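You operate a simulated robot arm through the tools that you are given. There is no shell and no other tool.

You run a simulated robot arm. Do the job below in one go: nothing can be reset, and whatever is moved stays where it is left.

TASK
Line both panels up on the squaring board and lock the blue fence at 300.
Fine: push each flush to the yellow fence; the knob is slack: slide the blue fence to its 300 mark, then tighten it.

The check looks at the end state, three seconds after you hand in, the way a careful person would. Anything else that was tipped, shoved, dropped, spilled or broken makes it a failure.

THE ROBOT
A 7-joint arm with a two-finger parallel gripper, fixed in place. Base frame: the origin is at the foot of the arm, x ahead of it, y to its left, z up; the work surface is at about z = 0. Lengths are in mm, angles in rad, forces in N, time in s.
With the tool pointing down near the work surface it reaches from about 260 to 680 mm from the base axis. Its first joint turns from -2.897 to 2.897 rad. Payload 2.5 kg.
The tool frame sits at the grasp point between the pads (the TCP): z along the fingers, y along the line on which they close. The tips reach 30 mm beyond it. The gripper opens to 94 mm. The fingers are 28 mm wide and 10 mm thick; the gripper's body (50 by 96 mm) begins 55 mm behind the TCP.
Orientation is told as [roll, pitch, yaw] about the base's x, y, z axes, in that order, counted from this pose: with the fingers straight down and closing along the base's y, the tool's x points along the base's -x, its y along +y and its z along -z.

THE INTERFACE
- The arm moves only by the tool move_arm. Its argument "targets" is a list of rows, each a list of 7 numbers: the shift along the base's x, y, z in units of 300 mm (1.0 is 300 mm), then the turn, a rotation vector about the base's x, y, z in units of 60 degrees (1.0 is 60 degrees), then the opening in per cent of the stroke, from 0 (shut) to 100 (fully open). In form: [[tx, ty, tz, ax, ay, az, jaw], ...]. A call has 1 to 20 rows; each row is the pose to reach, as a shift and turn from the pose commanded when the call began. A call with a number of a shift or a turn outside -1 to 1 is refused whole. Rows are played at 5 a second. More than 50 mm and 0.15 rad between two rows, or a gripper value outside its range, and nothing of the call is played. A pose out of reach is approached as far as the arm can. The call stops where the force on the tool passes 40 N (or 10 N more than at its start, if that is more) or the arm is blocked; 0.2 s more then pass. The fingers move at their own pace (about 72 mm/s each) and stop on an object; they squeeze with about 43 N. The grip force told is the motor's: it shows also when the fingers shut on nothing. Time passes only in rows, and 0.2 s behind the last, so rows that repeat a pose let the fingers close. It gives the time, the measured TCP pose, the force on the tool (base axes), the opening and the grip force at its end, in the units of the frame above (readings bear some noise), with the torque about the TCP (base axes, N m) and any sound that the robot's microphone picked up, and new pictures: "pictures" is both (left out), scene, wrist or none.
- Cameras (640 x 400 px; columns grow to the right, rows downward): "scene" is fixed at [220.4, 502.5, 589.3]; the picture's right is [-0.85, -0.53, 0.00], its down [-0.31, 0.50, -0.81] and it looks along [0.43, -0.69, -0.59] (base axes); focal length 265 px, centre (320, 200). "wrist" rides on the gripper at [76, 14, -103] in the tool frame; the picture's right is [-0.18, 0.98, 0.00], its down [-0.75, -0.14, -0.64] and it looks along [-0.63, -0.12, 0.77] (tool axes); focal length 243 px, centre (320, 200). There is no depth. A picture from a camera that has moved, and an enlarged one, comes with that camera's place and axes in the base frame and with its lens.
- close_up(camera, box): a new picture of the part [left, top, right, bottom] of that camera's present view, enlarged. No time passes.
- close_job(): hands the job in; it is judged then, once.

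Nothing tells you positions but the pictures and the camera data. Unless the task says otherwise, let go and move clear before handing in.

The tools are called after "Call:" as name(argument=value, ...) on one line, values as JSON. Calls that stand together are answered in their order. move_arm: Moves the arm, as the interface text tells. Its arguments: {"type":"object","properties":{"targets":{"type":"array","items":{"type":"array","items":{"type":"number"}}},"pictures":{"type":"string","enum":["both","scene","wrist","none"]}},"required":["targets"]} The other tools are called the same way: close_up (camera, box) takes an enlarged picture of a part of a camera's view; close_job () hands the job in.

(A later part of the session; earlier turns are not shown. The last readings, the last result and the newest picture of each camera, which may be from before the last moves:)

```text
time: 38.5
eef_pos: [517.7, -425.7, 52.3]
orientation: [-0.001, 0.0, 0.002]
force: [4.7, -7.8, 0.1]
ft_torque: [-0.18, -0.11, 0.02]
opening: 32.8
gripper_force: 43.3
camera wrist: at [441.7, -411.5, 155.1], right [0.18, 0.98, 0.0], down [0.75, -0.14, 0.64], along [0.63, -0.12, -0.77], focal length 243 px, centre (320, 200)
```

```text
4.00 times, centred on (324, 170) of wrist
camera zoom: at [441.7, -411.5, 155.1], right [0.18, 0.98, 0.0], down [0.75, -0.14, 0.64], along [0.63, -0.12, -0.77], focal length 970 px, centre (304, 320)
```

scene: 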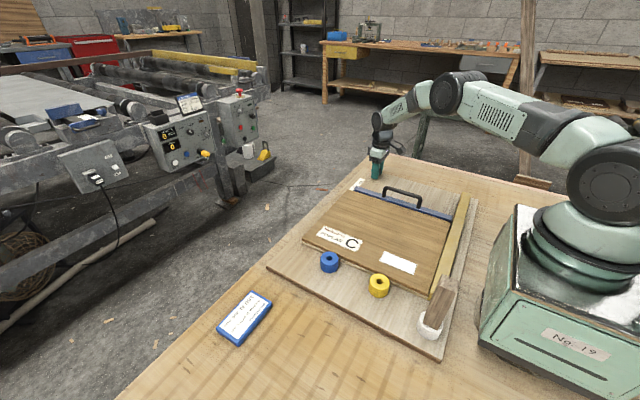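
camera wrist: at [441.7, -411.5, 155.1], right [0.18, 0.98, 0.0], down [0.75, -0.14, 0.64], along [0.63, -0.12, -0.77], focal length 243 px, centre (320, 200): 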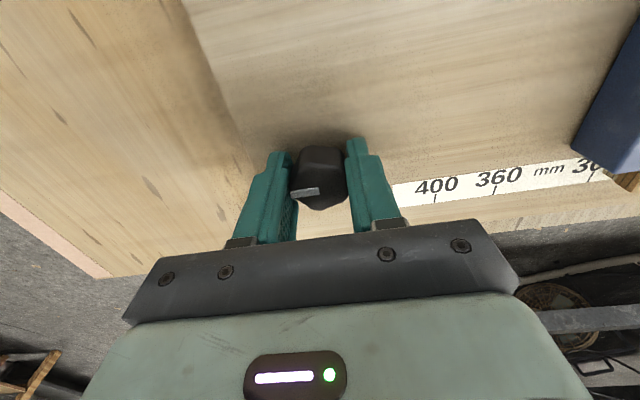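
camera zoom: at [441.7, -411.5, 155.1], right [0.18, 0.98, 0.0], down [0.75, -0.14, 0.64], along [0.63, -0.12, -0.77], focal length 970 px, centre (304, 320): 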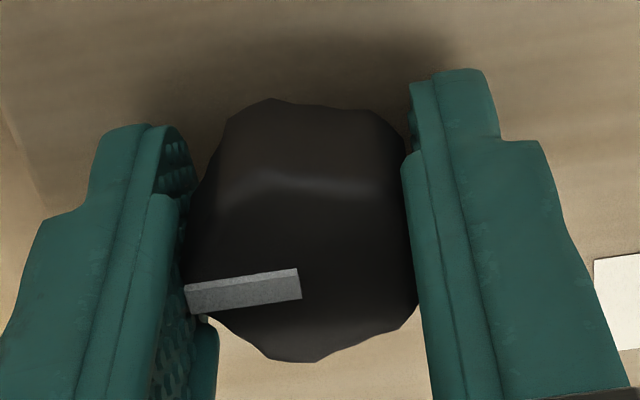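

I have the knob gripped (32.8 mm). I'll turn it clockwise (negative about z) a little and check how it responds.

Call:
move_arm(targets=[[0, -0.002, 0, 0, 0, -0.1, 0], [0, -0.002, 0, 0, 0, -0.2, 0], [0, -0.002, 0, 0, 0, -0.3, 0], [0, -0.002, 0, 0, 0, -0.4, 0]], pictures="wrist")

Call:
close_up(camera="wrist", box=[260, 120, 388, 220])

```text
time: 39.5
eef_pos: [516.8, -424.8, 52.1]
orientation: [0.003, 0.003, -0.421]
force: [-1.6, 6.0, -0.6]
ft_torque: [-0.81, -1.06, 0.04]
opening: 33.3
gripper_force: 43.0
camera wrist: at [454.5, -381.6, 155.4], right [0.57, 0.82, 0.0], down [0.63, -0.44, 0.64], along [0.53, -0.36, -0.77], focal length 243 px, centre (320, 200)
```

wrist: 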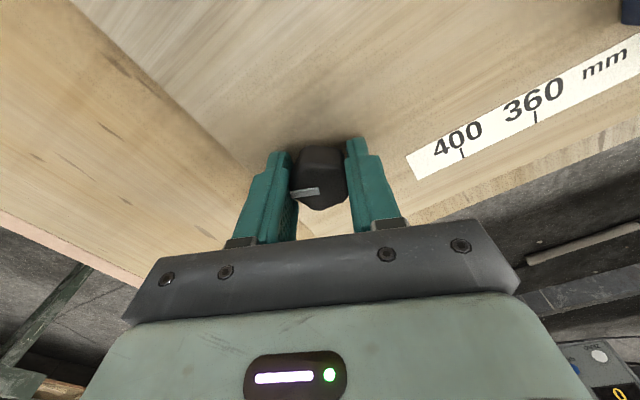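

```text
4.00 times, centred on (324, 170) of wrist
camera zoom: at [454.5, -381.6, 155.4], right [0.57, 0.82, 0.0], down [0.63, -0.44, 0.64], along [0.53, -0.36, -0.77], focal length 970 px, centre (304, 320)
```

zoom: 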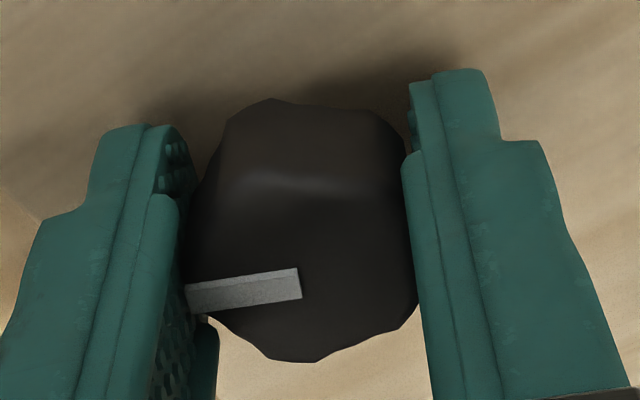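

The knob turns with the gripper and still feels slack. I'll keep turning clockwise.

Call:
move_arm(targets=[[0, 0, 0, 0, 0, -0.12, 0], [0, 0, 0, 0, 0, -0.24, 0], [0, 0, 0, 0, 0, -0.36, 0], [0, 0, 0, 0, 0, -0.48, 0], [0, 0, 0, 0, 0, -0.6, 0], [0, 0, 0, 0, 0, -0.72, 0]], pictures="wrist")

```text
time: 40.9
eef_pos: [518.7, -423.9, 51.3]
orientation: [0.002, 0.003, -1.174]
force: [-6.4, 24.5, 10.3]
ft_torque: [0.57, 0.12, 0.03]
opening: 32.9
gripper_force: 43.5
camera wrist: at [502.4, -349.3, 155.4], right [0.98, 0.21, 0.0], down [0.16, -0.75, 0.64], along [0.14, -0.62, -0.77], focal length 243 px, centre (320, 200)
```

wrist: 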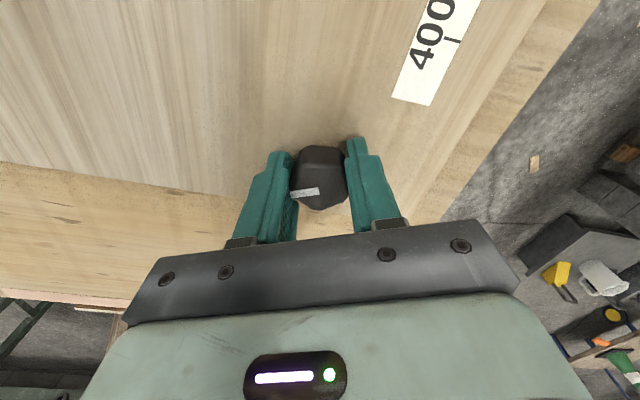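

It's turned 67° with no resistance yet, and a side load of 24 N has built up. I'll recentre by about 2 mm and go on turning.

Call:
move_arm(targets=[[-0.001, 0.004, 0, 0, 0, 0, 0], [-0.002, 0.007, 0.001, 0, 0, 0, 0], [-0.002, 0.007, 0.001, 0, 0, -0.1, 0], [-0.002, 0.007, 0.001, 0, 0, -0.2, 0], [-0.002, 0.007, 0.001, 0, 0, -0.3, 0], [-0.002, 0.007, 0.001, 0, 0, -0.4, 0]], pictures="wrist")

```text
time: 42.3
eef_pos: [516.7, -424.2, 52.2]
orientation: [0.002, 0.0, -1.596]
force: [15.0, -3.6, -0.4]
ft_torque: [0.16, -0.27, 0.04]
opening: 33.0
gripper_force: 42.8
camera wrist: at [533.5, -349.7, 155.1], right [0.98, -0.21, 0.0], down [-0.16, -0.75, 0.64], along [-0.13, -0.63, -0.77], focal length 243 px, centre (320, 200)
```

wrist: 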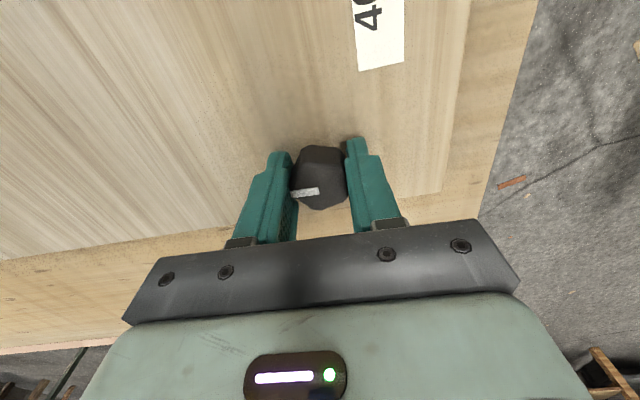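

Call:
move_arm(targets=[[0.003, 0, 0, 0, 0, -0.1, 0], [0.004, 0, 0, 0, 0, -0.2, 0], [0.004, 0, 0, 0, 0, -0.3, 0], [0.004, 0, 0, 0, 0, -0.4, 0], [0.004, 0, 0, 0, 0, -0.5, 0]], pictures="wrist")

```text
time: 43.5
eef_pos: [517.1, -426.1, 53.1]
orientation: [0.002, -0.002, -2.119]
force: [3.5, -12.9, -0.3]
ft_torque: [0.34, -0.46, 0.02]
opening: 32.9
gripper_force: 43.0
camera wrist: at [569.9, -368.1, 155.2], right [0.74, -0.67, 0.0], down [-0.51, -0.57, 0.64], along [-0.43, -0.48, -0.77], focal length 243 px, centre (320, 200)
```

wrist: 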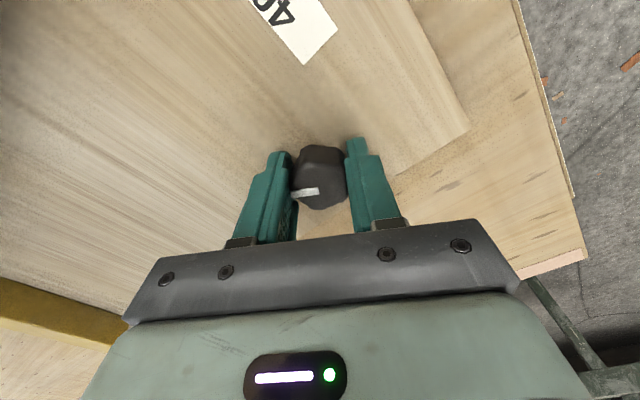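

Call:
move_arm(targets=[[0, -0.004, 0, 0, 0, -0.1, 0], [0, -0.005, 0, 0, 0, -0.2, 0], [0, -0.005, 0, 0, 0, -0.3, 0], [0, -0.005, 0, 0, 0, -0.4, 0], [0, -0.005, 0, 0, 0, -0.5, 0]], pictures="wrist")

```text
time: 44.7
eef_pos: [518.3, -426.7, 51.9]
orientation: [0.002, 0.001, -2.643]
force: [2.4, -12.5, 0.1]
ft_torque: [0.43, 0.47, 0.03]
opening: 33.1
gripper_force: 43.3
camera wrist: at [592.1, -402.1, 155.4], right [0.31, -0.95, 0.0], down [-0.73, -0.24, 0.64], along [-0.61, -0.2, -0.77], focal length 243 px, centre (320, 200)
```

wrist: 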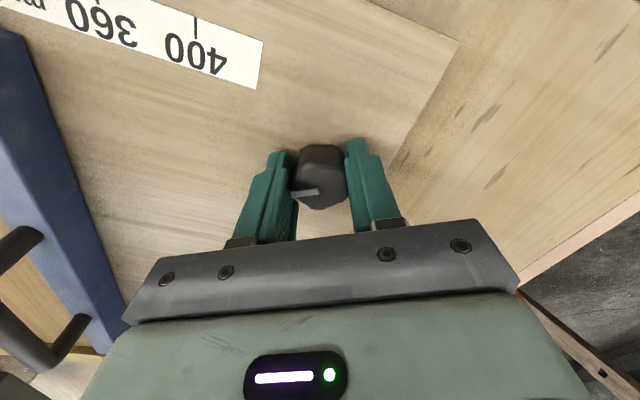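

After 151° the knob still turns freely, so I need another bite. I'll open, turn the gripper back 240° around the knob and grip again.

Call:
move_arm(targets=[[0, 0, 0, 0, 0, 0, 40], [0, 0, 0, 0, 0, 0, 80], [0, 0, 0, 0, 0, 0.14, 80], [0, 0, 0, 0, 0, 0.28, 80], [0, 0, 0, 0, 0, 0.42, 80], [0, 0, 0, 0, 0, 0.56, 80], [0, 0, 0, 0, 0, 0.7, 80], [0, 0, 0, 0, 0, 0.84, 80], [0, 0, 0, 0, 0, 0.98, 80]], pictures="both")

Call:
close_up(camera="wrist", box=[260, 120, 388, 220])

```text
time: 46.7
eef_pos: [518.8, -424.4, 52.8]
orientation: [0.002, 0.002, -1.612]
force: [-0.8, -0.2, -0.5]
ft_torque: [-0.02, 0.01, 0.0]
opening: 75.1
gripper_force: 0.1
camera wrist: at [536.2, -350.1, 155.9], right [0.97, -0.22, 0.0], down [-0.17, -0.75, 0.64], along [-0.14, -0.62, -0.77], focal length 243 px, centre (320, 200)
```

scene: 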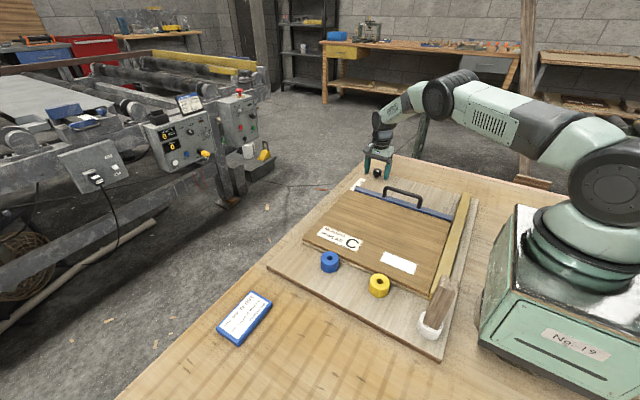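
wrist: 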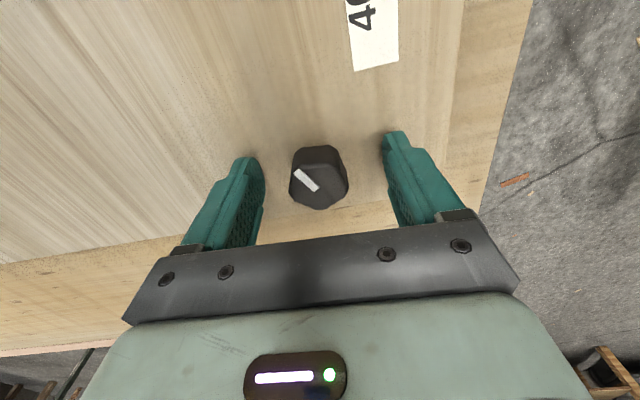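

```text
4.00 times, centred on (324, 170) of wrist
camera zoom: at [536.2, -350.1, 155.9], right [0.97, -0.22, 0.0], down [-0.17, -0.75, 0.64], along [-0.14, -0.62, -0.77], focal length 970 px, centre (304, 320)
```

zoom: 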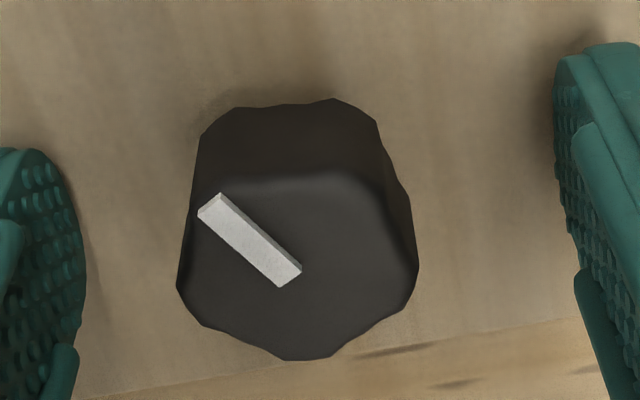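

Call:
move_arm(targets=[[0, 0, 0, 0, 0, 0.14, 80], [0, 0, 0, 0, 0, 0.28, 80], [0, 0, 0, 0, 0, 0.42, 80], [0, 0, 0, 0, 0, 0.56, 80], [0, 0, 0, 0, 0, 0.7, 80], [0, 0, 0, 0, 0, 0.84, 80], [0, 0, 0, 0, 0, 0.98, 80]], pictures="none")

Call:
move_arm(targets=[[0, 0, 0, 0, 0, 0.14, 80], [0, 0, 0, 0, 0, 0.28, 80], [0, 0, 0, 0, 0, 0.42, 80], [0, 0, 0, 0, 0, 0.56, 80], [0, 0, 0, 0, 0, 0.7, 80], [0, 0, 0, 0, 0, 0.84, 80], [0, 0, 0, 0, 0, 0.98, 80]], pictures="none")

Call:
move_arm(targets=[[0, 0, 0, 0, 0, 0.14, 80], [0, 0, 0, 0, 0, 0.28, 80], [0, 0, 0, 0, 0, 0.42, 80], [0, 0, 0, 0, 0, 0.56, 80], [0, 0, 0, 0, 0, 0.7, 80], [0, 0, 0, 0, 0, 0.84, 80], [0, 0, 0, 0, 0, 0.98, 80], [0, 0, 0, 0, 0, 0.98, 80]], pictures="both")

```text
time: 48.3
eef_pos: [520.7, -423.7, 52.0]
orientation: [0.001, 0.005, -0.584]
force: [0.4, -0.4, 0.1]
ft_torque: [0.04, 0.0, 0.0]
opening: 75.3
gripper_force: 0.1
```

```text
time: 49.9
eef_pos: [518.0, -424.8, 51.8]
orientation: [0.001, 0.002, 0.443]
force: [-0.5, -1.0, -0.5]
ft_torque: [-0.01, 0.01, -0.01]
opening: 75.4
gripper_force: 0.2
```

```text
time: 51.7
eef_pos: [517.2, -425.0, 52.6]
orientation: [0.002, 0.001, 1.469]
force: [0.0, 0.1, -0.5]
ft_torque: [-0.03, -0.02, -0.01]
opening: 75.2
gripper_force: 0.1
camera wrist: at [496.8, -499.8, 155.1], right [-0.96, 0.28, 0.0], down [0.22, 0.74, 0.64], along [0.18, 0.61, -0.77], focal length 243 px, centre (320, 200)
```

scene: 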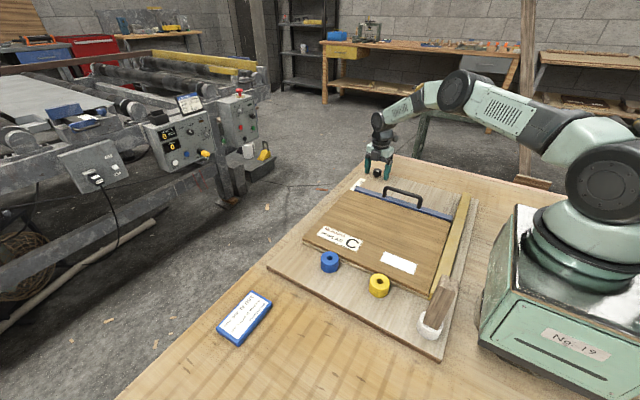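
wrist: 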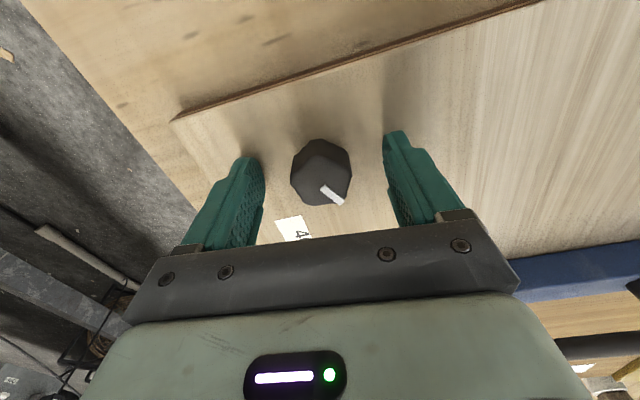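

Yaw is now +84° with the knob centred between the fingers. I'll close again and continue turning clockwise.

Call:
move_arm(targets=[[0, 0, 0, 0, 0, 0, 40], [0, 0, 0, 0, 0, 0, 0], [0, 0, 0, 0, 0, 0, 0], [0, 0, 0, 0, 0, -0.12, 0], [0, 0, 0, 0, 0, -0.24, 0], [0, 0, 0, 0, 0, -0.36, 0], [0, 0, 0, 0, 0, -0.48, 0]], pictures="wrist")

Call:
close_up(camera="wrist", box=[260, 120, 388, 220])

```text
time: 53.3
eef_pos: [518.2, -425.5, 52.1]
orientation: [0.002, 0.0, 0.962]
force: [-18.8, 2.9, 9.2]
ft_torque: [0.57, -0.5, -0.02]
opening: 33.6
gripper_force: 43.2
camera wrist: at [463.3, -480.0, 154.9], right [-0.7, 0.71, 0.0], down [0.55, 0.54, 0.64], along [0.46, 0.45, -0.77], focal length 243 px, centre (320, 200)
```

wrist: 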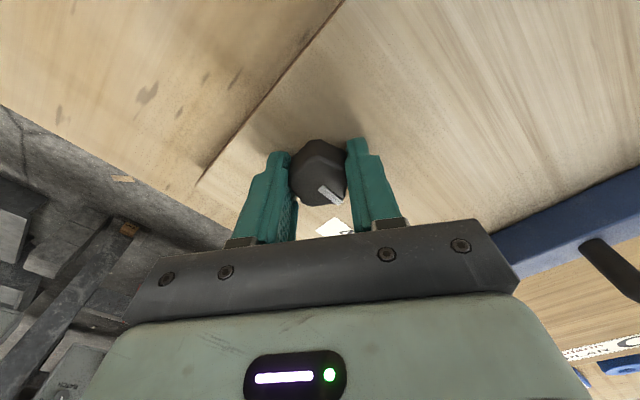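

```text
4.00 times, centred on (324, 170) of wrist
camera zoom: at [463.3, -480.0, 154.9], right [-0.7, 0.71, 0.0], down [0.55, 0.54, 0.64], along [0.46, 0.45, -0.77], focal length 970 px, centre (304, 320)
```

zoom: 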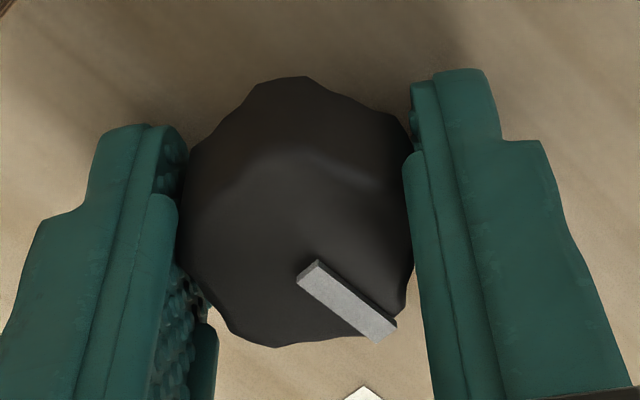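

Call:
move_arm(targets=[[-0.003, 0, 0, 0, 0, -0.1, 0], [-0.006, 0, 0.001, 0, 0, -0.22, 0], [-0.006, 0, 0.001, 0, 0, -0.34, 0], [-0.006, 0, 0.001, 0, 0, -0.46, 0], [-0.006, 0, 0.001, 0, 0, -0.58, 0], [-0.006, 0, 0.001, 0, 0, -0.7, 0]], pictures="wrist")

```text
time: 54.7
eef_pos: [516.8, -426.1, 54.0]
orientation: [-0.001, 0.003, 0.227]
force: [10.1, -14.9, -2.2]
ft_torque: [0.2, 0.2, 0.61]
opening: 33.7
gripper_force: 43.2
camera wrist: at [439.4, -430.0, 156.9], right [-0.04, 1.0, 0.0], down [0.77, 0.03, 0.64], along [0.64, 0.03, -0.77], focal length 243 px, centre (320, 200)
```

wrist: 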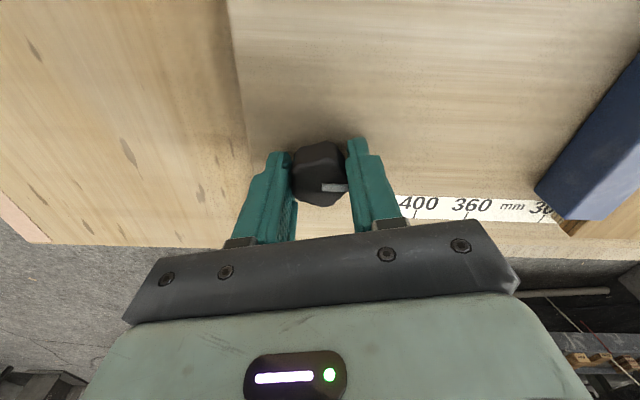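

Torque has jumped to 0.61 N·m and the knob has stopped turning (its mark now points to +y, a half turn from the start), with the fingers slipping over it. I'll take a close look.

Call:
close_up(camera="wrist", box=[260, 120, 388, 220])

Call:
close_up(camera="wrist", box=[380, 100, 640, 260])

```text
4.00 times, centred on (324, 170) of wrist
camera zoom: at [439.4, -430.0, 156.9], right [-0.04, 1.0, 0.0], down [0.77, 0.03, 0.64], along [0.64, 0.03, -0.77], focal length 970 px, centre (304, 320)
```

zoom: 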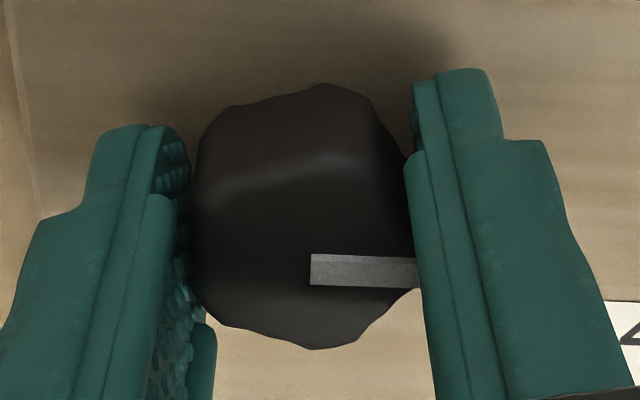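

```text
2.46 times, centred on (510, 180) of wrist
camera zoom: at [439.4, -430.0, 156.9], right [-0.04, 1.0, 0.0], down [0.77, 0.03, 0.64], along [0.64, 0.03, -0.77], focal length 597 px, centre (-148, 249)
```

zoom: 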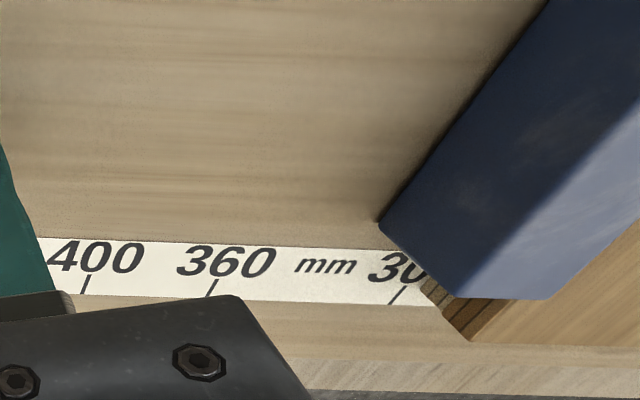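

Call:
move_arm(targets=[[0.003, -0.004, 0, 0, 0, -0.05, 0], [0.003, -0.004, 0, 0, 0, -0.12, 0], [0.003, -0.004, 0, 0, 0, -0.2, 0], [0.003, -0.004, 0, 0, 0, -0.25, 0]], pictures="wrist")

Call:
close_up(camera="wrist", box=[260, 120, 388, 220])

```text
time: 55.7
eef_pos: [518.0, -426.5, 52.5]
orientation: [0.002, 0.001, -0.032]
force: [2.1, -0.4, 14.1]
ft_torque: [-0.11, 0.06, 0.88]
opening: 33.1
gripper_force: 43.2
camera wrist: at [442.4, -410.3, 155.9], right [0.21, 0.98, 0.0], down [0.75, -0.17, 0.64], along [0.63, -0.14, -0.77], focal length 243 px, centre (320, 200)
```

wrist: 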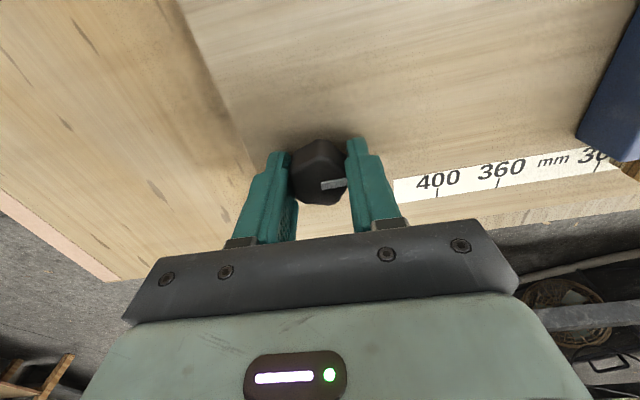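

```text
4.00 times, centred on (324, 170) of wrist
camera zoom: at [442.4, -410.3, 155.9], right [0.21, 0.98, 0.0], down [0.75, -0.17, 0.64], along [0.63, -0.14, -0.77], focal length 970 px, centre (304, 320)
```

zoom: 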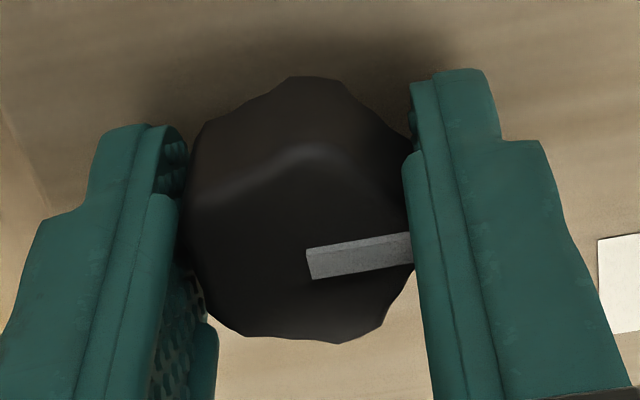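

The knob is against its stop with 0.88 N·m applied, so it's tight. I'll open, lift and check the knob mark and the fence position from above.

Call:
move_arm(targets=[[0, 0, 0, 0, 0, 0, 40], [0, 0, 0, 0, 0, 0, 80], [0, 0, 0, 0, 0, 0, 80], [0, 0, 0.1, 0, 0, 0, 80], [0, 0, 0.22, 0, 0, 0, 80], [0, 0, 0.32, 0, 0, 0, 80], [0, 0, 0.35, 0, 0, 0, 80]], pictures="wrist")

Call:
close_up(camera="wrist", box=[270, 70, 400, 160])

```text
time: 57.3
eef_pos: [516.7, -426.0, 158.5]
orientation: [0.002, 0.002, -0.031]
force: [0.2, 0.4, 0.3]
ft_torque: [-0.01, -0.02, -0.03]
opening: 75.2
gripper_force: 0.0
camera wrist: at [441.0, -410.7, 261.5], right [0.22, 0.98, 0.0], down [0.75, -0.17, 0.64], along [0.63, -0.14, -0.77], focal length 243 px, centre (320, 200)
```

wrist: 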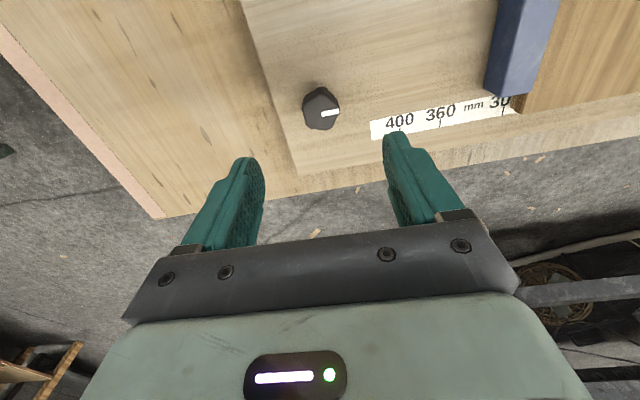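

```text
4.44 times, centred on (335, 115) of wrist
camera zoom: at [441.0, -410.7, 261.5], right [0.22, 0.98, 0.0], down [0.75, -0.17, 0.64], along [0.63, -0.14, -0.77], focal length 1078 px, centre (253, 578)
```

zoom: 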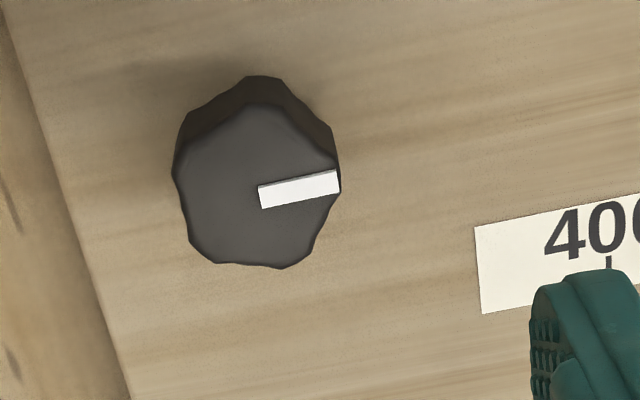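

The knob mark stays pointing to +y, so it holds. I'll go back over the pointer end to verify that the fence is still on 300.

Call:
move_arm(targets=[[0.035, 0.13, 0.015, 0, 0, 0.03, 60], [0.07, 0.27, 0.015, 0, 0, 0.03, 60], [0.105, 0.41, 0.015, 0, 0, 0.03, 60], [0.138, 0.535, 0.015, 0, 0, 0.03, 60], [0.138, 0.535, 0.015, 0, 0, 0.03, 60]], pictures="wrist")

Call:
close_up(camera="wrist", box=[312, 70, 352, 95])

Call:
close_up(camera="wrist", box=[320, 90, 352, 110])

```text
time: 58.5
eef_pos: [558.4, -267.0, 163.1]
orientation: [0.001, 0.004, 0.0]
force: [-0.3, 0.1, -0.2]
ft_torque: [0.03, -0.03, 0.01]
opening: 56.1
gripper_force: 0.0
camera wrist: at [483.4, -251.8, 265.9], right [0.18, 0.98, 0.0], down [0.75, -0.14, 0.64], along [0.63, -0.12, -0.77], focal length 243 px, centre (320, 200)
```

wrist: 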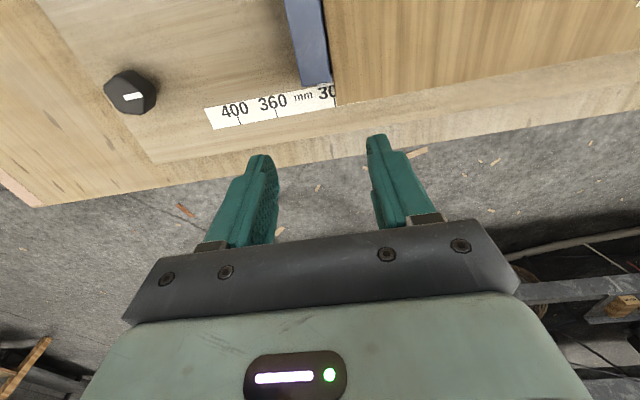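

```text
16.00 times, centred on (332, 82) of wrist
camera zoom: at [483.4, -251.8, 265.9], right [0.18, 0.98, 0.0], down [0.75, -0.14, 0.64], along [0.63, -0.12, -0.77], focal length 3882 px, centre (128, 2080)
```

zoom: 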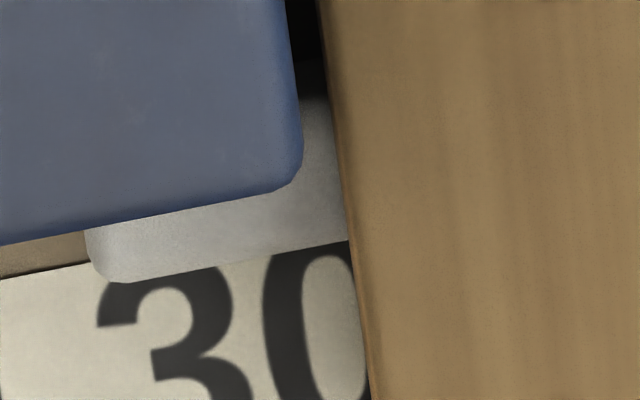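

```text
16.00 times, centred on (336, 100) of wrist
camera zoom: at [483.4, -251.8, 265.9], right [0.18, 0.98, 0.0], down [0.75, -0.14, 0.64], along [0.63, -0.12, -0.77], focal length 3882 px, centre (64, 1800)
```

zoom: 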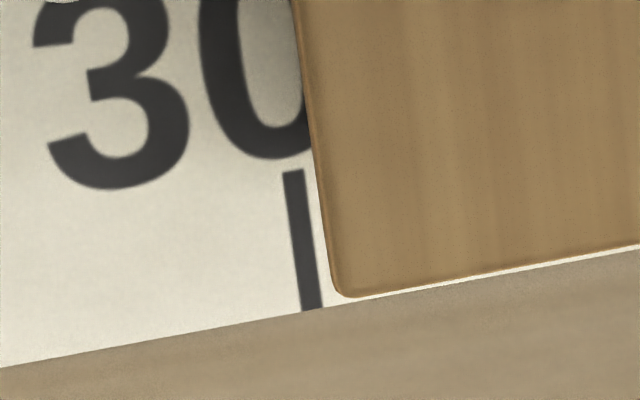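

The fence hasn't moved after locking (front face about 0.7 mm shy of the 300 tick line). My rounded fingertips probably lost contact with the thin lower panel earlier, so I'll close the fingers and turn them 90° to push with their flat outer face, starting at the far half.

Call:
move_arm(targets=[[0.03, 0.05, 0, 0, 0, 0.125, 0], [0.06, 0.1, 0, 0, 0, 0.25, 0], [0.09, 0.15, 0, 0, 0, 0.375, 0], [0.12, 0.2, 0, 0, 0, 0.5, 0], [0.14, 0.23, 0, 0, 0, 0.625, 0], [0.14, 0.257, 0, 0, 0, 0.75, 0]], pictures="none")

Call:
move_arm(targets=[[0, 0, 0, 0, 0, 0.125, 0], [0, 0, 0, 0, 0, 0.25, 0], [0, 0, 0, 0, 0, 0.375, 0], [0, 0, 0, 0, 0, 0.5, 0], [0, 0, 0, 0, 0, 0.625, 0], [0, 0, 0, 0, 0, 0.75, 0], [0, 0, -0.05, 0, 0, 0.75, 0]], pictures="both")

```text
time: 59.9
eef_pos: [601.2, -187.8, 162.2]
orientation: [0.002, 0.002, 0.788]
force: [0.7, -0.6, 0.0]
ft_torque: [0.0, 0.02, 0.0]
opening: 0.0
gripper_force: 33.4
```

```text
time: 61.5
eef_pos: [601.1, -187.9, 148.1]
orientation: [0.002, 0.003, 1.572]
force: [-0.1, 0.1, -0.3]
ft_torque: [0.0, 0.03, 0.01]
opening: 0.1
gripper_force: 32.5
camera wrist: at [586.8, -265.4, 249.9], right [-0.98, 0.18, 0.0], down [0.14, 0.75, 0.64], along [0.12, 0.63, -0.77], focal length 243 px, centre (320, 200)
```

scene: 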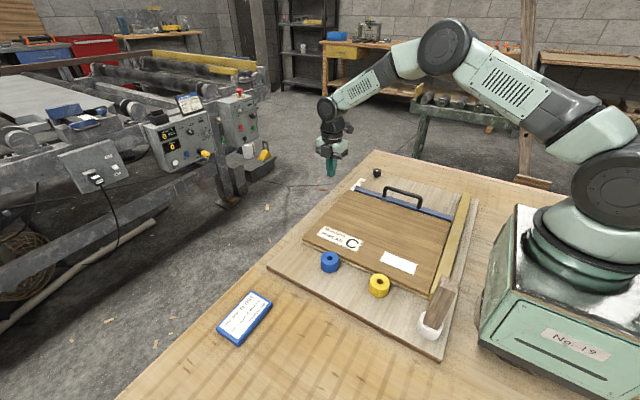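
wrist: 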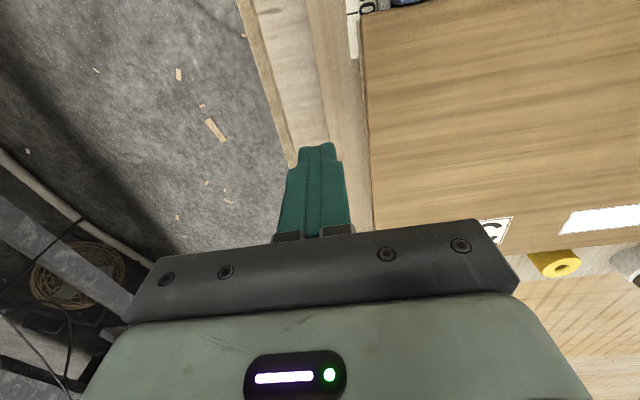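

Call:
close_up(camera="wrist", box=[330, 0, 410, 50])

Call:
close_up(camera="wrist", box=[340, 100, 420, 230])

Call:
close_up(camera="scene", box=[310, 130, 374, 180])

```text
8.00 times, centred on (370, 25) of wrist
camera zoom: at [586.8, -265.4, 249.9], right [-0.98, 0.18, 0.0], down [0.14, 0.75, 0.64], along [0.12, 0.63, -0.77], focal length 1941 px, centre (-80, 1600)
```

zoom: 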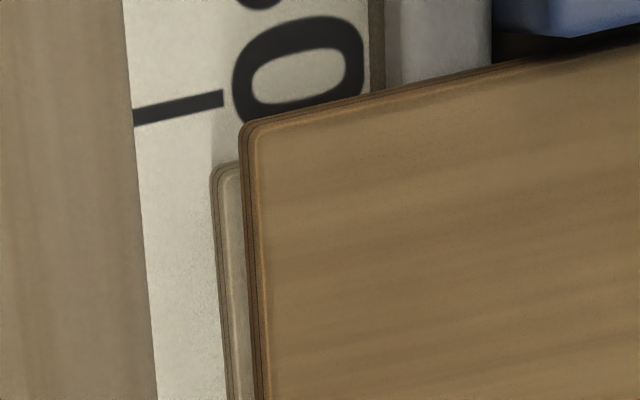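

```text
3.08 times, centred on (380, 165) of wrist
camera zoom: at [586.8, -265.4, 249.9], right [-0.98, 0.18, 0.0], down [0.14, 0.75, 0.64], along [0.12, 0.63, -0.77], focal length 746 px, centre (135, 308)
```

zoom: 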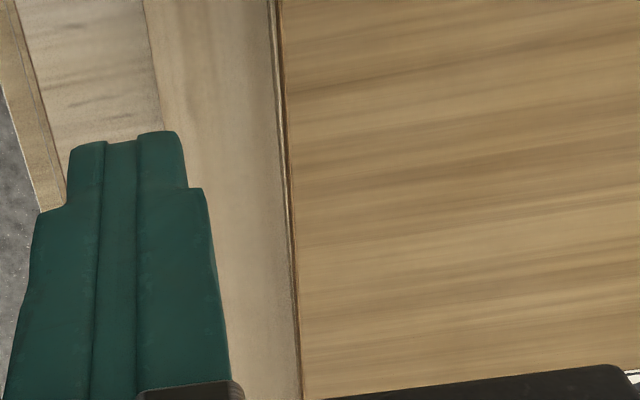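

```text
8.00 times, centred on (342, 155) of scene
camera zoom: at [220.4, 502.5, 589.3], right [-0.85, -0.53, 0.0], down [-0.31, 0.5, -0.81], along [0.43, -0.69, -0.59], focal length 2123 px, centre (144, 560)
```

zoom: 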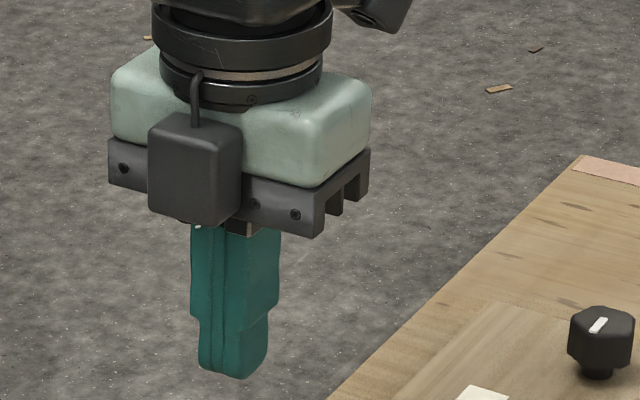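

I can see the lower panel's far corner sticking out a few mm past the upper's +x edge, as expected. I'll lower the closed fingers just outside the edge at y≈-188.

Call:
move_arm(targets=[[0, 0, -0.12, 0, 0, 0, 0], [0, 0, -0.24, 0, 0, 0, 0], [0, 0, -0.3, 0, 0, 0, 0], [0, 0, -0.322, 0, 0, 0, 0], [0, 0, -0.322, 0, 0, 0, 0]], pictures="both")

Call:
close_up(camera="wrist", box=[280, 80, 440, 240])

```text
time: 62.7
eef_pos: [601.5, -188.3, 49.8]
orientation: [0.001, 0.002, 1.57]
force: [0.5, -0.1, -1.0]
ft_torque: [-0.03, 0.0, -0.01]
opening: 0.1
gripper_force: 33.3
camera wrist: at [587.1, -264.7, 153.1], right [-0.98, 0.18, 0.0], down [0.14, 0.75, 0.64], along [0.12, 0.63, -0.77], focal length 243 px, centre (320, 200)
```

scene: 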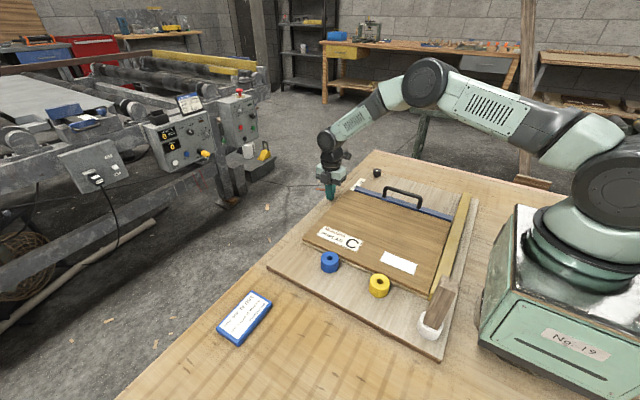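
wrist: 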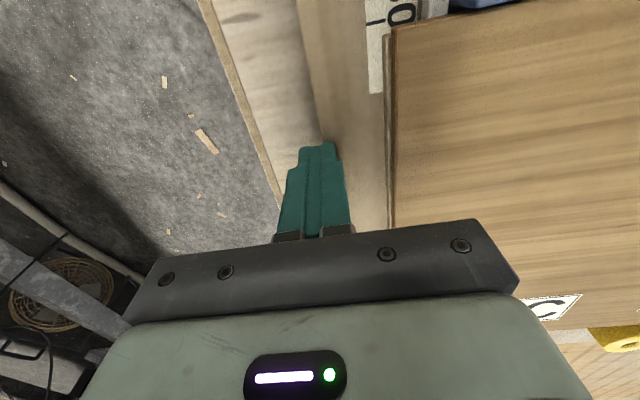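

```text
2.50 times, centred on (360, 160) of wrist
camera zoom: at [587.1, -264.7, 153.1], right [-0.98, 0.18, 0.0], down [0.14, 0.75, 0.64], along [0.12, 0.63, -0.77], focal length 606 px, centre (220, 300)
```

zoom: 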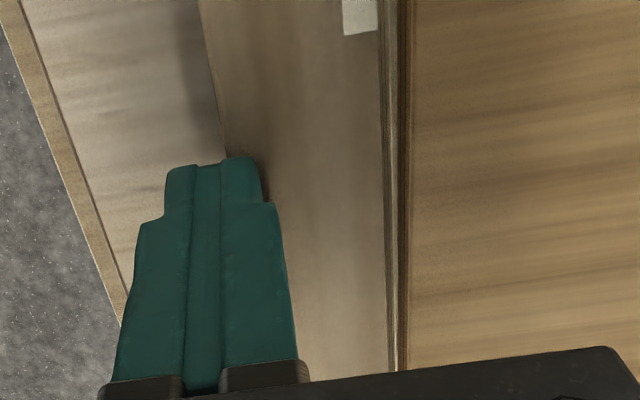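

The tips are close to board level with no contact force. I'll raise them 1 mm, approach the edge, and then press in small steps.

Call:
move_arm(targets=[[0, 0, 0.004, 0, 0, 0, 0], [-0.025, 0, 0.004, 0, 0, 0, 0], [-0.05, 0, 0.004, 0, 0, 0, 0], [-0.075, 0, 0.004, 0, 0, 0, 0], [-0.085, 0, 0.004, 0, 0, 0, 0], [-0.092, 0, 0.004, 0, 0, 0, 0], [-0.098, 0, 0.004, 0, 0, 0, 0]], pictures="both")

Call:
close_up(camera="wrist", box=[280, 80, 440, 240])

```text
time: 64.3
eef_pos: [572.0, -187.7, 51.8]
orientation: [0.004, 0.0, 1.57]
force: [-0.3, 0.6, -0.2]
ft_torque: [0.0, -0.02, 0.01]
opening: 0.0
gripper_force: 32.9
camera wrist: at [557.7, -265.0, 155.0], right [-0.98, 0.18, 0.0], down [0.14, 0.75, 0.64], along [0.12, 0.63, -0.77], focal length 243 px, centre (320, 200)
```

scene: 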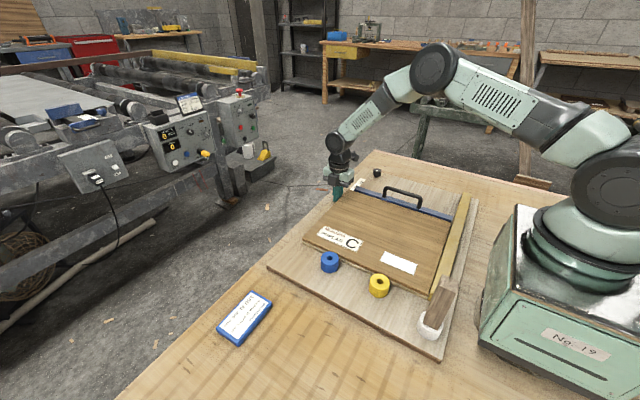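
wrist: 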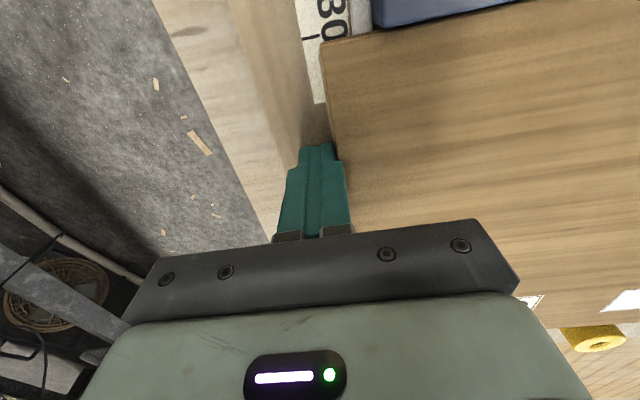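

```text
2.50 times, centred on (360, 160) of wrist
camera zoom: at [557.7, -265.0, 155.0], right [-0.98, 0.18, 0.0], down [0.14, 0.75, 0.64], along [0.12, 0.63, -0.77], focal length 606 px, centre (220, 300)
```

zoom: 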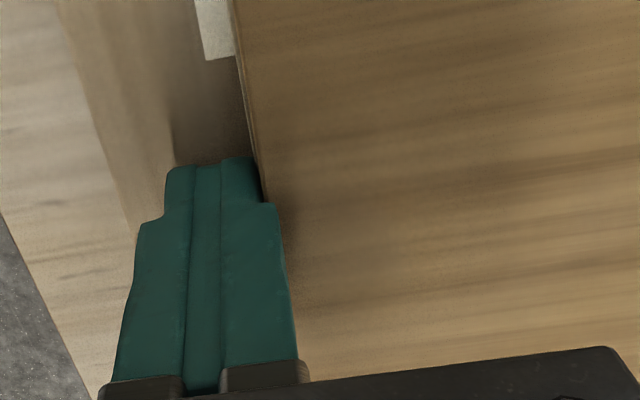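

Call:
move_arm(targets=[[-0.005, 0, 0, 0, 0, 0, 0], [-0.01, 0, 0, 0, 0, 0, 0], [-0.015, 0, 0, 0, 0, 0, 0], [-0.02, 0, 0, 0, 0, 0, 0]], pictures="scene")

Call:
close_up(camera="scene", box=[356, 264, 412, 299])

Call:
close_up(camera="wrist", box=[280, 0, 440, 160])

```text
time: 65.3
eef_pos: [567.1, -188.5, 52.6]
orientation: [-0.004, 0.001, 1.572]
force: [16.7, -2.9, -6.0]
ft_torque: [-0.14, -0.39, -0.08]
opening: 0.0
gripper_force: 33.1
```

scene: 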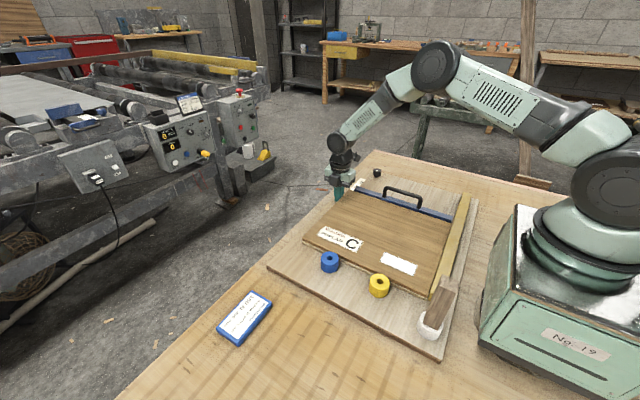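

```text
11.43 times, centred on (384, 282) of scene
camera zoom: at [220.4, 502.5, 589.3], right [-0.85, -0.53, 0.0], down [-0.31, 0.5, -0.81], along [0.43, -0.69, -0.59], focal length 3032 px, centre (-411, -731)
```

zoom: 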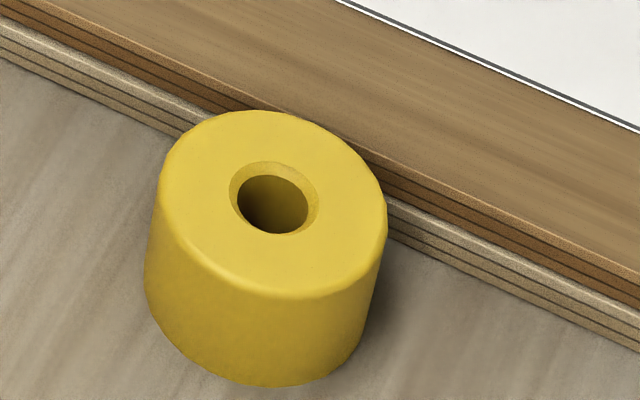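

```text
2.50 times, centred on (360, 80) of wrist
camera zoom: at [552.7, -265.1, 155.4], right [-0.98, 0.18, 0.0], down [0.14, 0.76, 0.64], along [0.12, 0.63, -0.77], focal length 606 px, centre (220, 500)
```

zoom: 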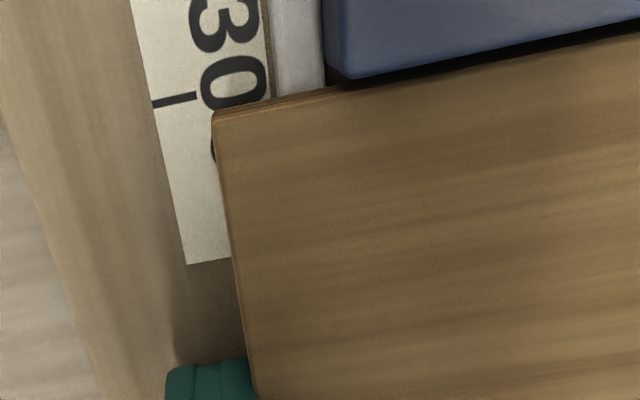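

Call:
close_up(camera="scene", box=[306, 244, 362, 279])

Call:
close_up(camera="scene", box=[404, 275, 452, 305])

Call:
close_up(camera="scene", box=[420, 200, 484, 240])

```text
11.43 times, centred on (334, 262) of scene
camera zoom: at [220.4, 502.5, 589.3], right [-0.85, -0.53, 0.0], down [-0.31, 0.5, -0.81], along [0.43, -0.69, -0.59], focal length 3032 px, centre (160, -503)
```

zoom: 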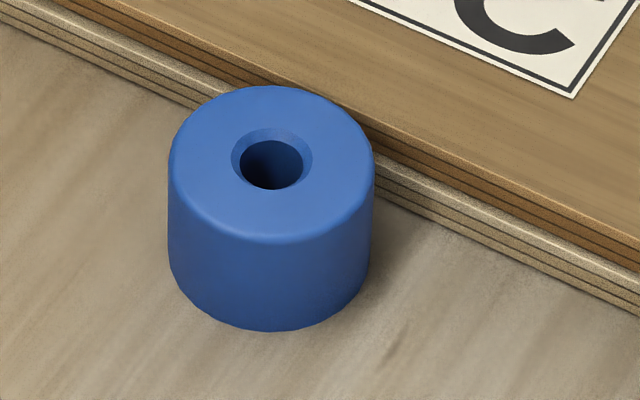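

```text
13.33 times, centred on (428, 290) of scene
camera zoom: at [220.4, 502.5, 589.3], right [-0.85, -0.53, 0.0], down [-0.31, 0.5, -0.81], along [0.43, -0.69, -0.59], focal length 3538 px, centre (-1120, -1000)
```

zoom: 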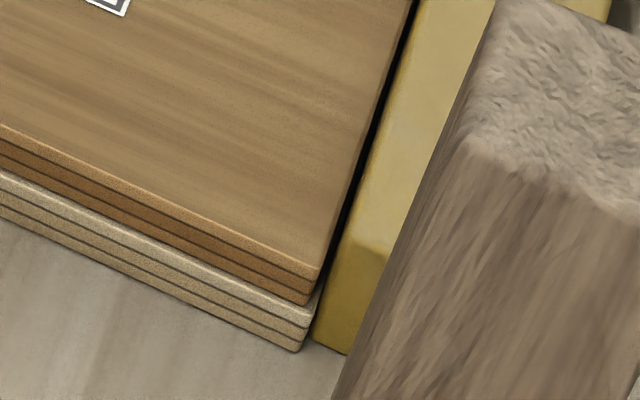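

```text
10.00 times, centred on (452, 220) of scene
camera zoom: at [220.4, 502.5, 589.3], right [-0.85, -0.53, 0.0], down [-0.31, 0.5, -0.81], along [0.43, -0.69, -0.59], focal length 2653 px, centre (-1000, 0)
```

zoom: 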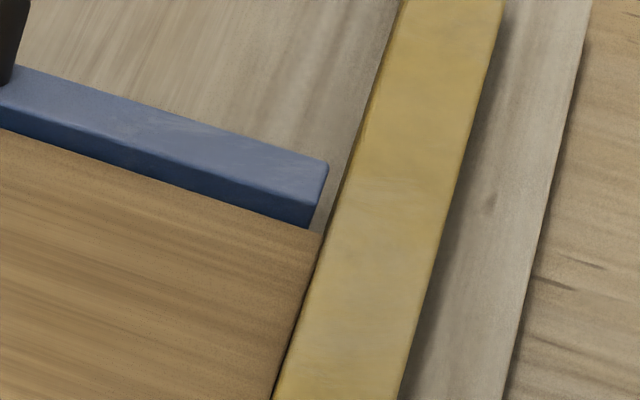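

The spools and yellow fence appear shifted by a pixel fraction in this view, so the whole board may have moved a little. I'll compare with my first close-ups before pressing any further.

Call:
close_up(camera="scene", box=[400, 260, 480, 350])

Call:
close_up(camera="scene", box=[200, 240, 480, 400])

Call:
close_up(camera="scene", box=[345, 160, 409, 200])

```text
4.44 times, centred on (440, 305) of scene
camera zoom: at [220.4, 502.5, 589.3], right [-0.85, -0.53, 0.0], down [-0.31, 0.5, -0.81], along [0.43, -0.69, -0.59], focal length 1179 px, centre (-213, -267)
```

zoom: 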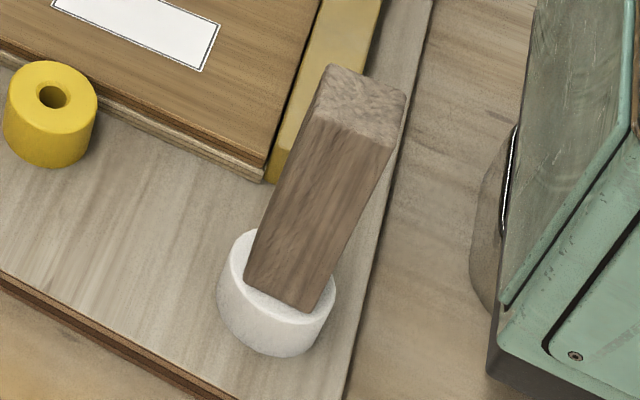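

```text
2.29 times, centred on (340, 320) of scene
camera zoom: at [220.4, 502.5, 589.3], right [-0.85, -0.53, 0.0], down [-0.31, 0.5, -0.81], along [0.43, -0.69, -0.59], focal length 606 px, centre (274, -74)
```

zoom: 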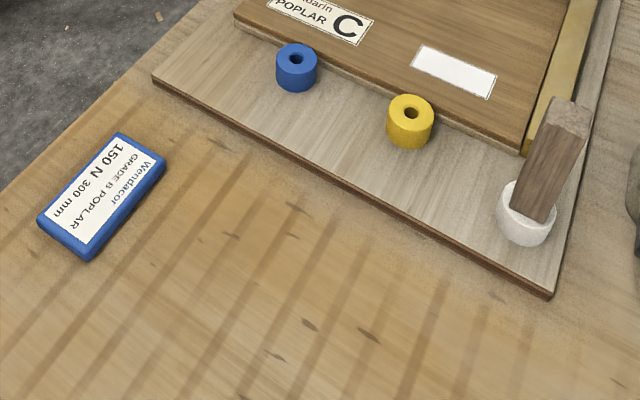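

```text
10.00 times, centred on (377, 180) of scene
camera zoom: at [220.4, 502.5, 589.3], right [-0.85, -0.53, 0.0], down [-0.31, 0.5, -0.81], along [0.43, -0.69, -0.59], focal length 2653 px, centre (-250, 400)
```

zoom: 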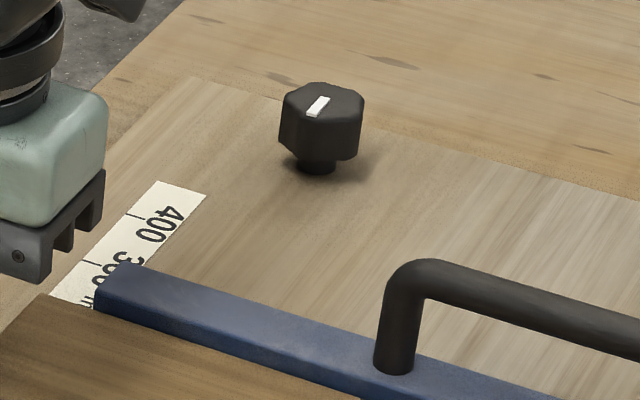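

Compared with the first pictures, the board itself has crept roughly 1–2 mm toward the robot under my pressing, so I must keep pushing forces low from here. I'll back off and inspect the gap at the yellow fence from above.

Call:
move_arm(targets=[[0.02, 0, 0, 0, 0, 0, 0], [0.05, 0, 0, 0, 0, 0, 0], [0.05, 0, 0.14, 0, 0, 0, 0], [0.05, 0, 0.28, 0, 0, 0, 0], [0.05, 0, 0.42, 0, 0, 0, 0], [-0.05, 0.03, 0.45, 0, 0, -0.14, 0], [-0.18, 0.06, 0.45, 0, 0, -0.28, 0], [-0.31, 0.1, 0.45, 0, 0, -0.42, 0], [-0.44, 0.14, 0.45, 0, 0, -0.56, 0], [-0.57, 0.18, 0.45, 0, 0, -0.7, 0], [-0.7, 0.22, 0.45, 0, 0, -0.84, 0], [-0.83, 0.26, 0.45, 0, 0, -0.98, 0]], pictures="none")

Call:
move_arm(targets=[[-0.04, 0, 0, 0, 0, -0.13, 0], [-0.08, 0, 0, 0, 0, -0.26, 0], [-0.1, 0, 0, 0, 0, -0.4, 0], [-0.1, 0, 0, 0, 0, -0.52, 0], [-0.1, 0, 0, 0, 0, -0.52, 0]], pictures="both")

```text
time: 67.9
eef_pos: [313.8, -108.7, 185.4]
orientation: [0.001, 0.002, 0.542]
force: [-0.4, 0.1, 0.0]
ft_torque: [-0.02, -0.02, 0.03]
opening: 0.2
gripper_force: 32.9
```

```text
time: 69.1
eef_pos: [285.9, -110.1, 186.2]
orientation: [0.001, 0.004, -0.001]
force: [-0.3, -1.2, 0.1]
ft_torque: [0.02, -0.01, 0.02]
opening: 0.0
gripper_force: 33.1
camera wrist: at [209.5, -96.0, 289.6], right [0.19, 0.98, 0.0], down [0.75, -0.14, 0.64], along [0.63, -0.12, -0.77], focal length 243 px, centre (320, 200)
```

scene: 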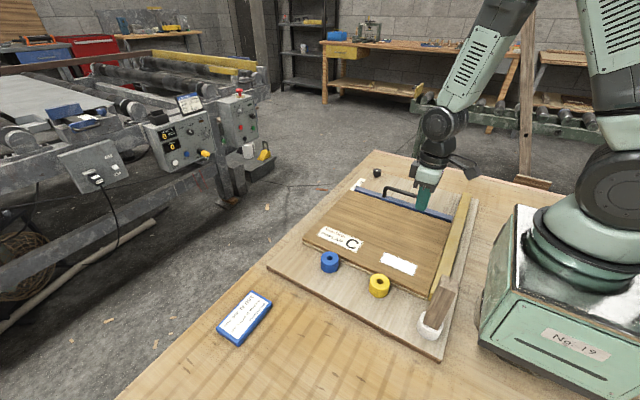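
wrist: 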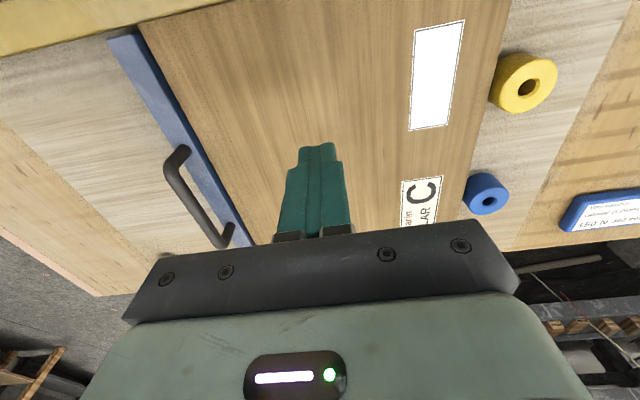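

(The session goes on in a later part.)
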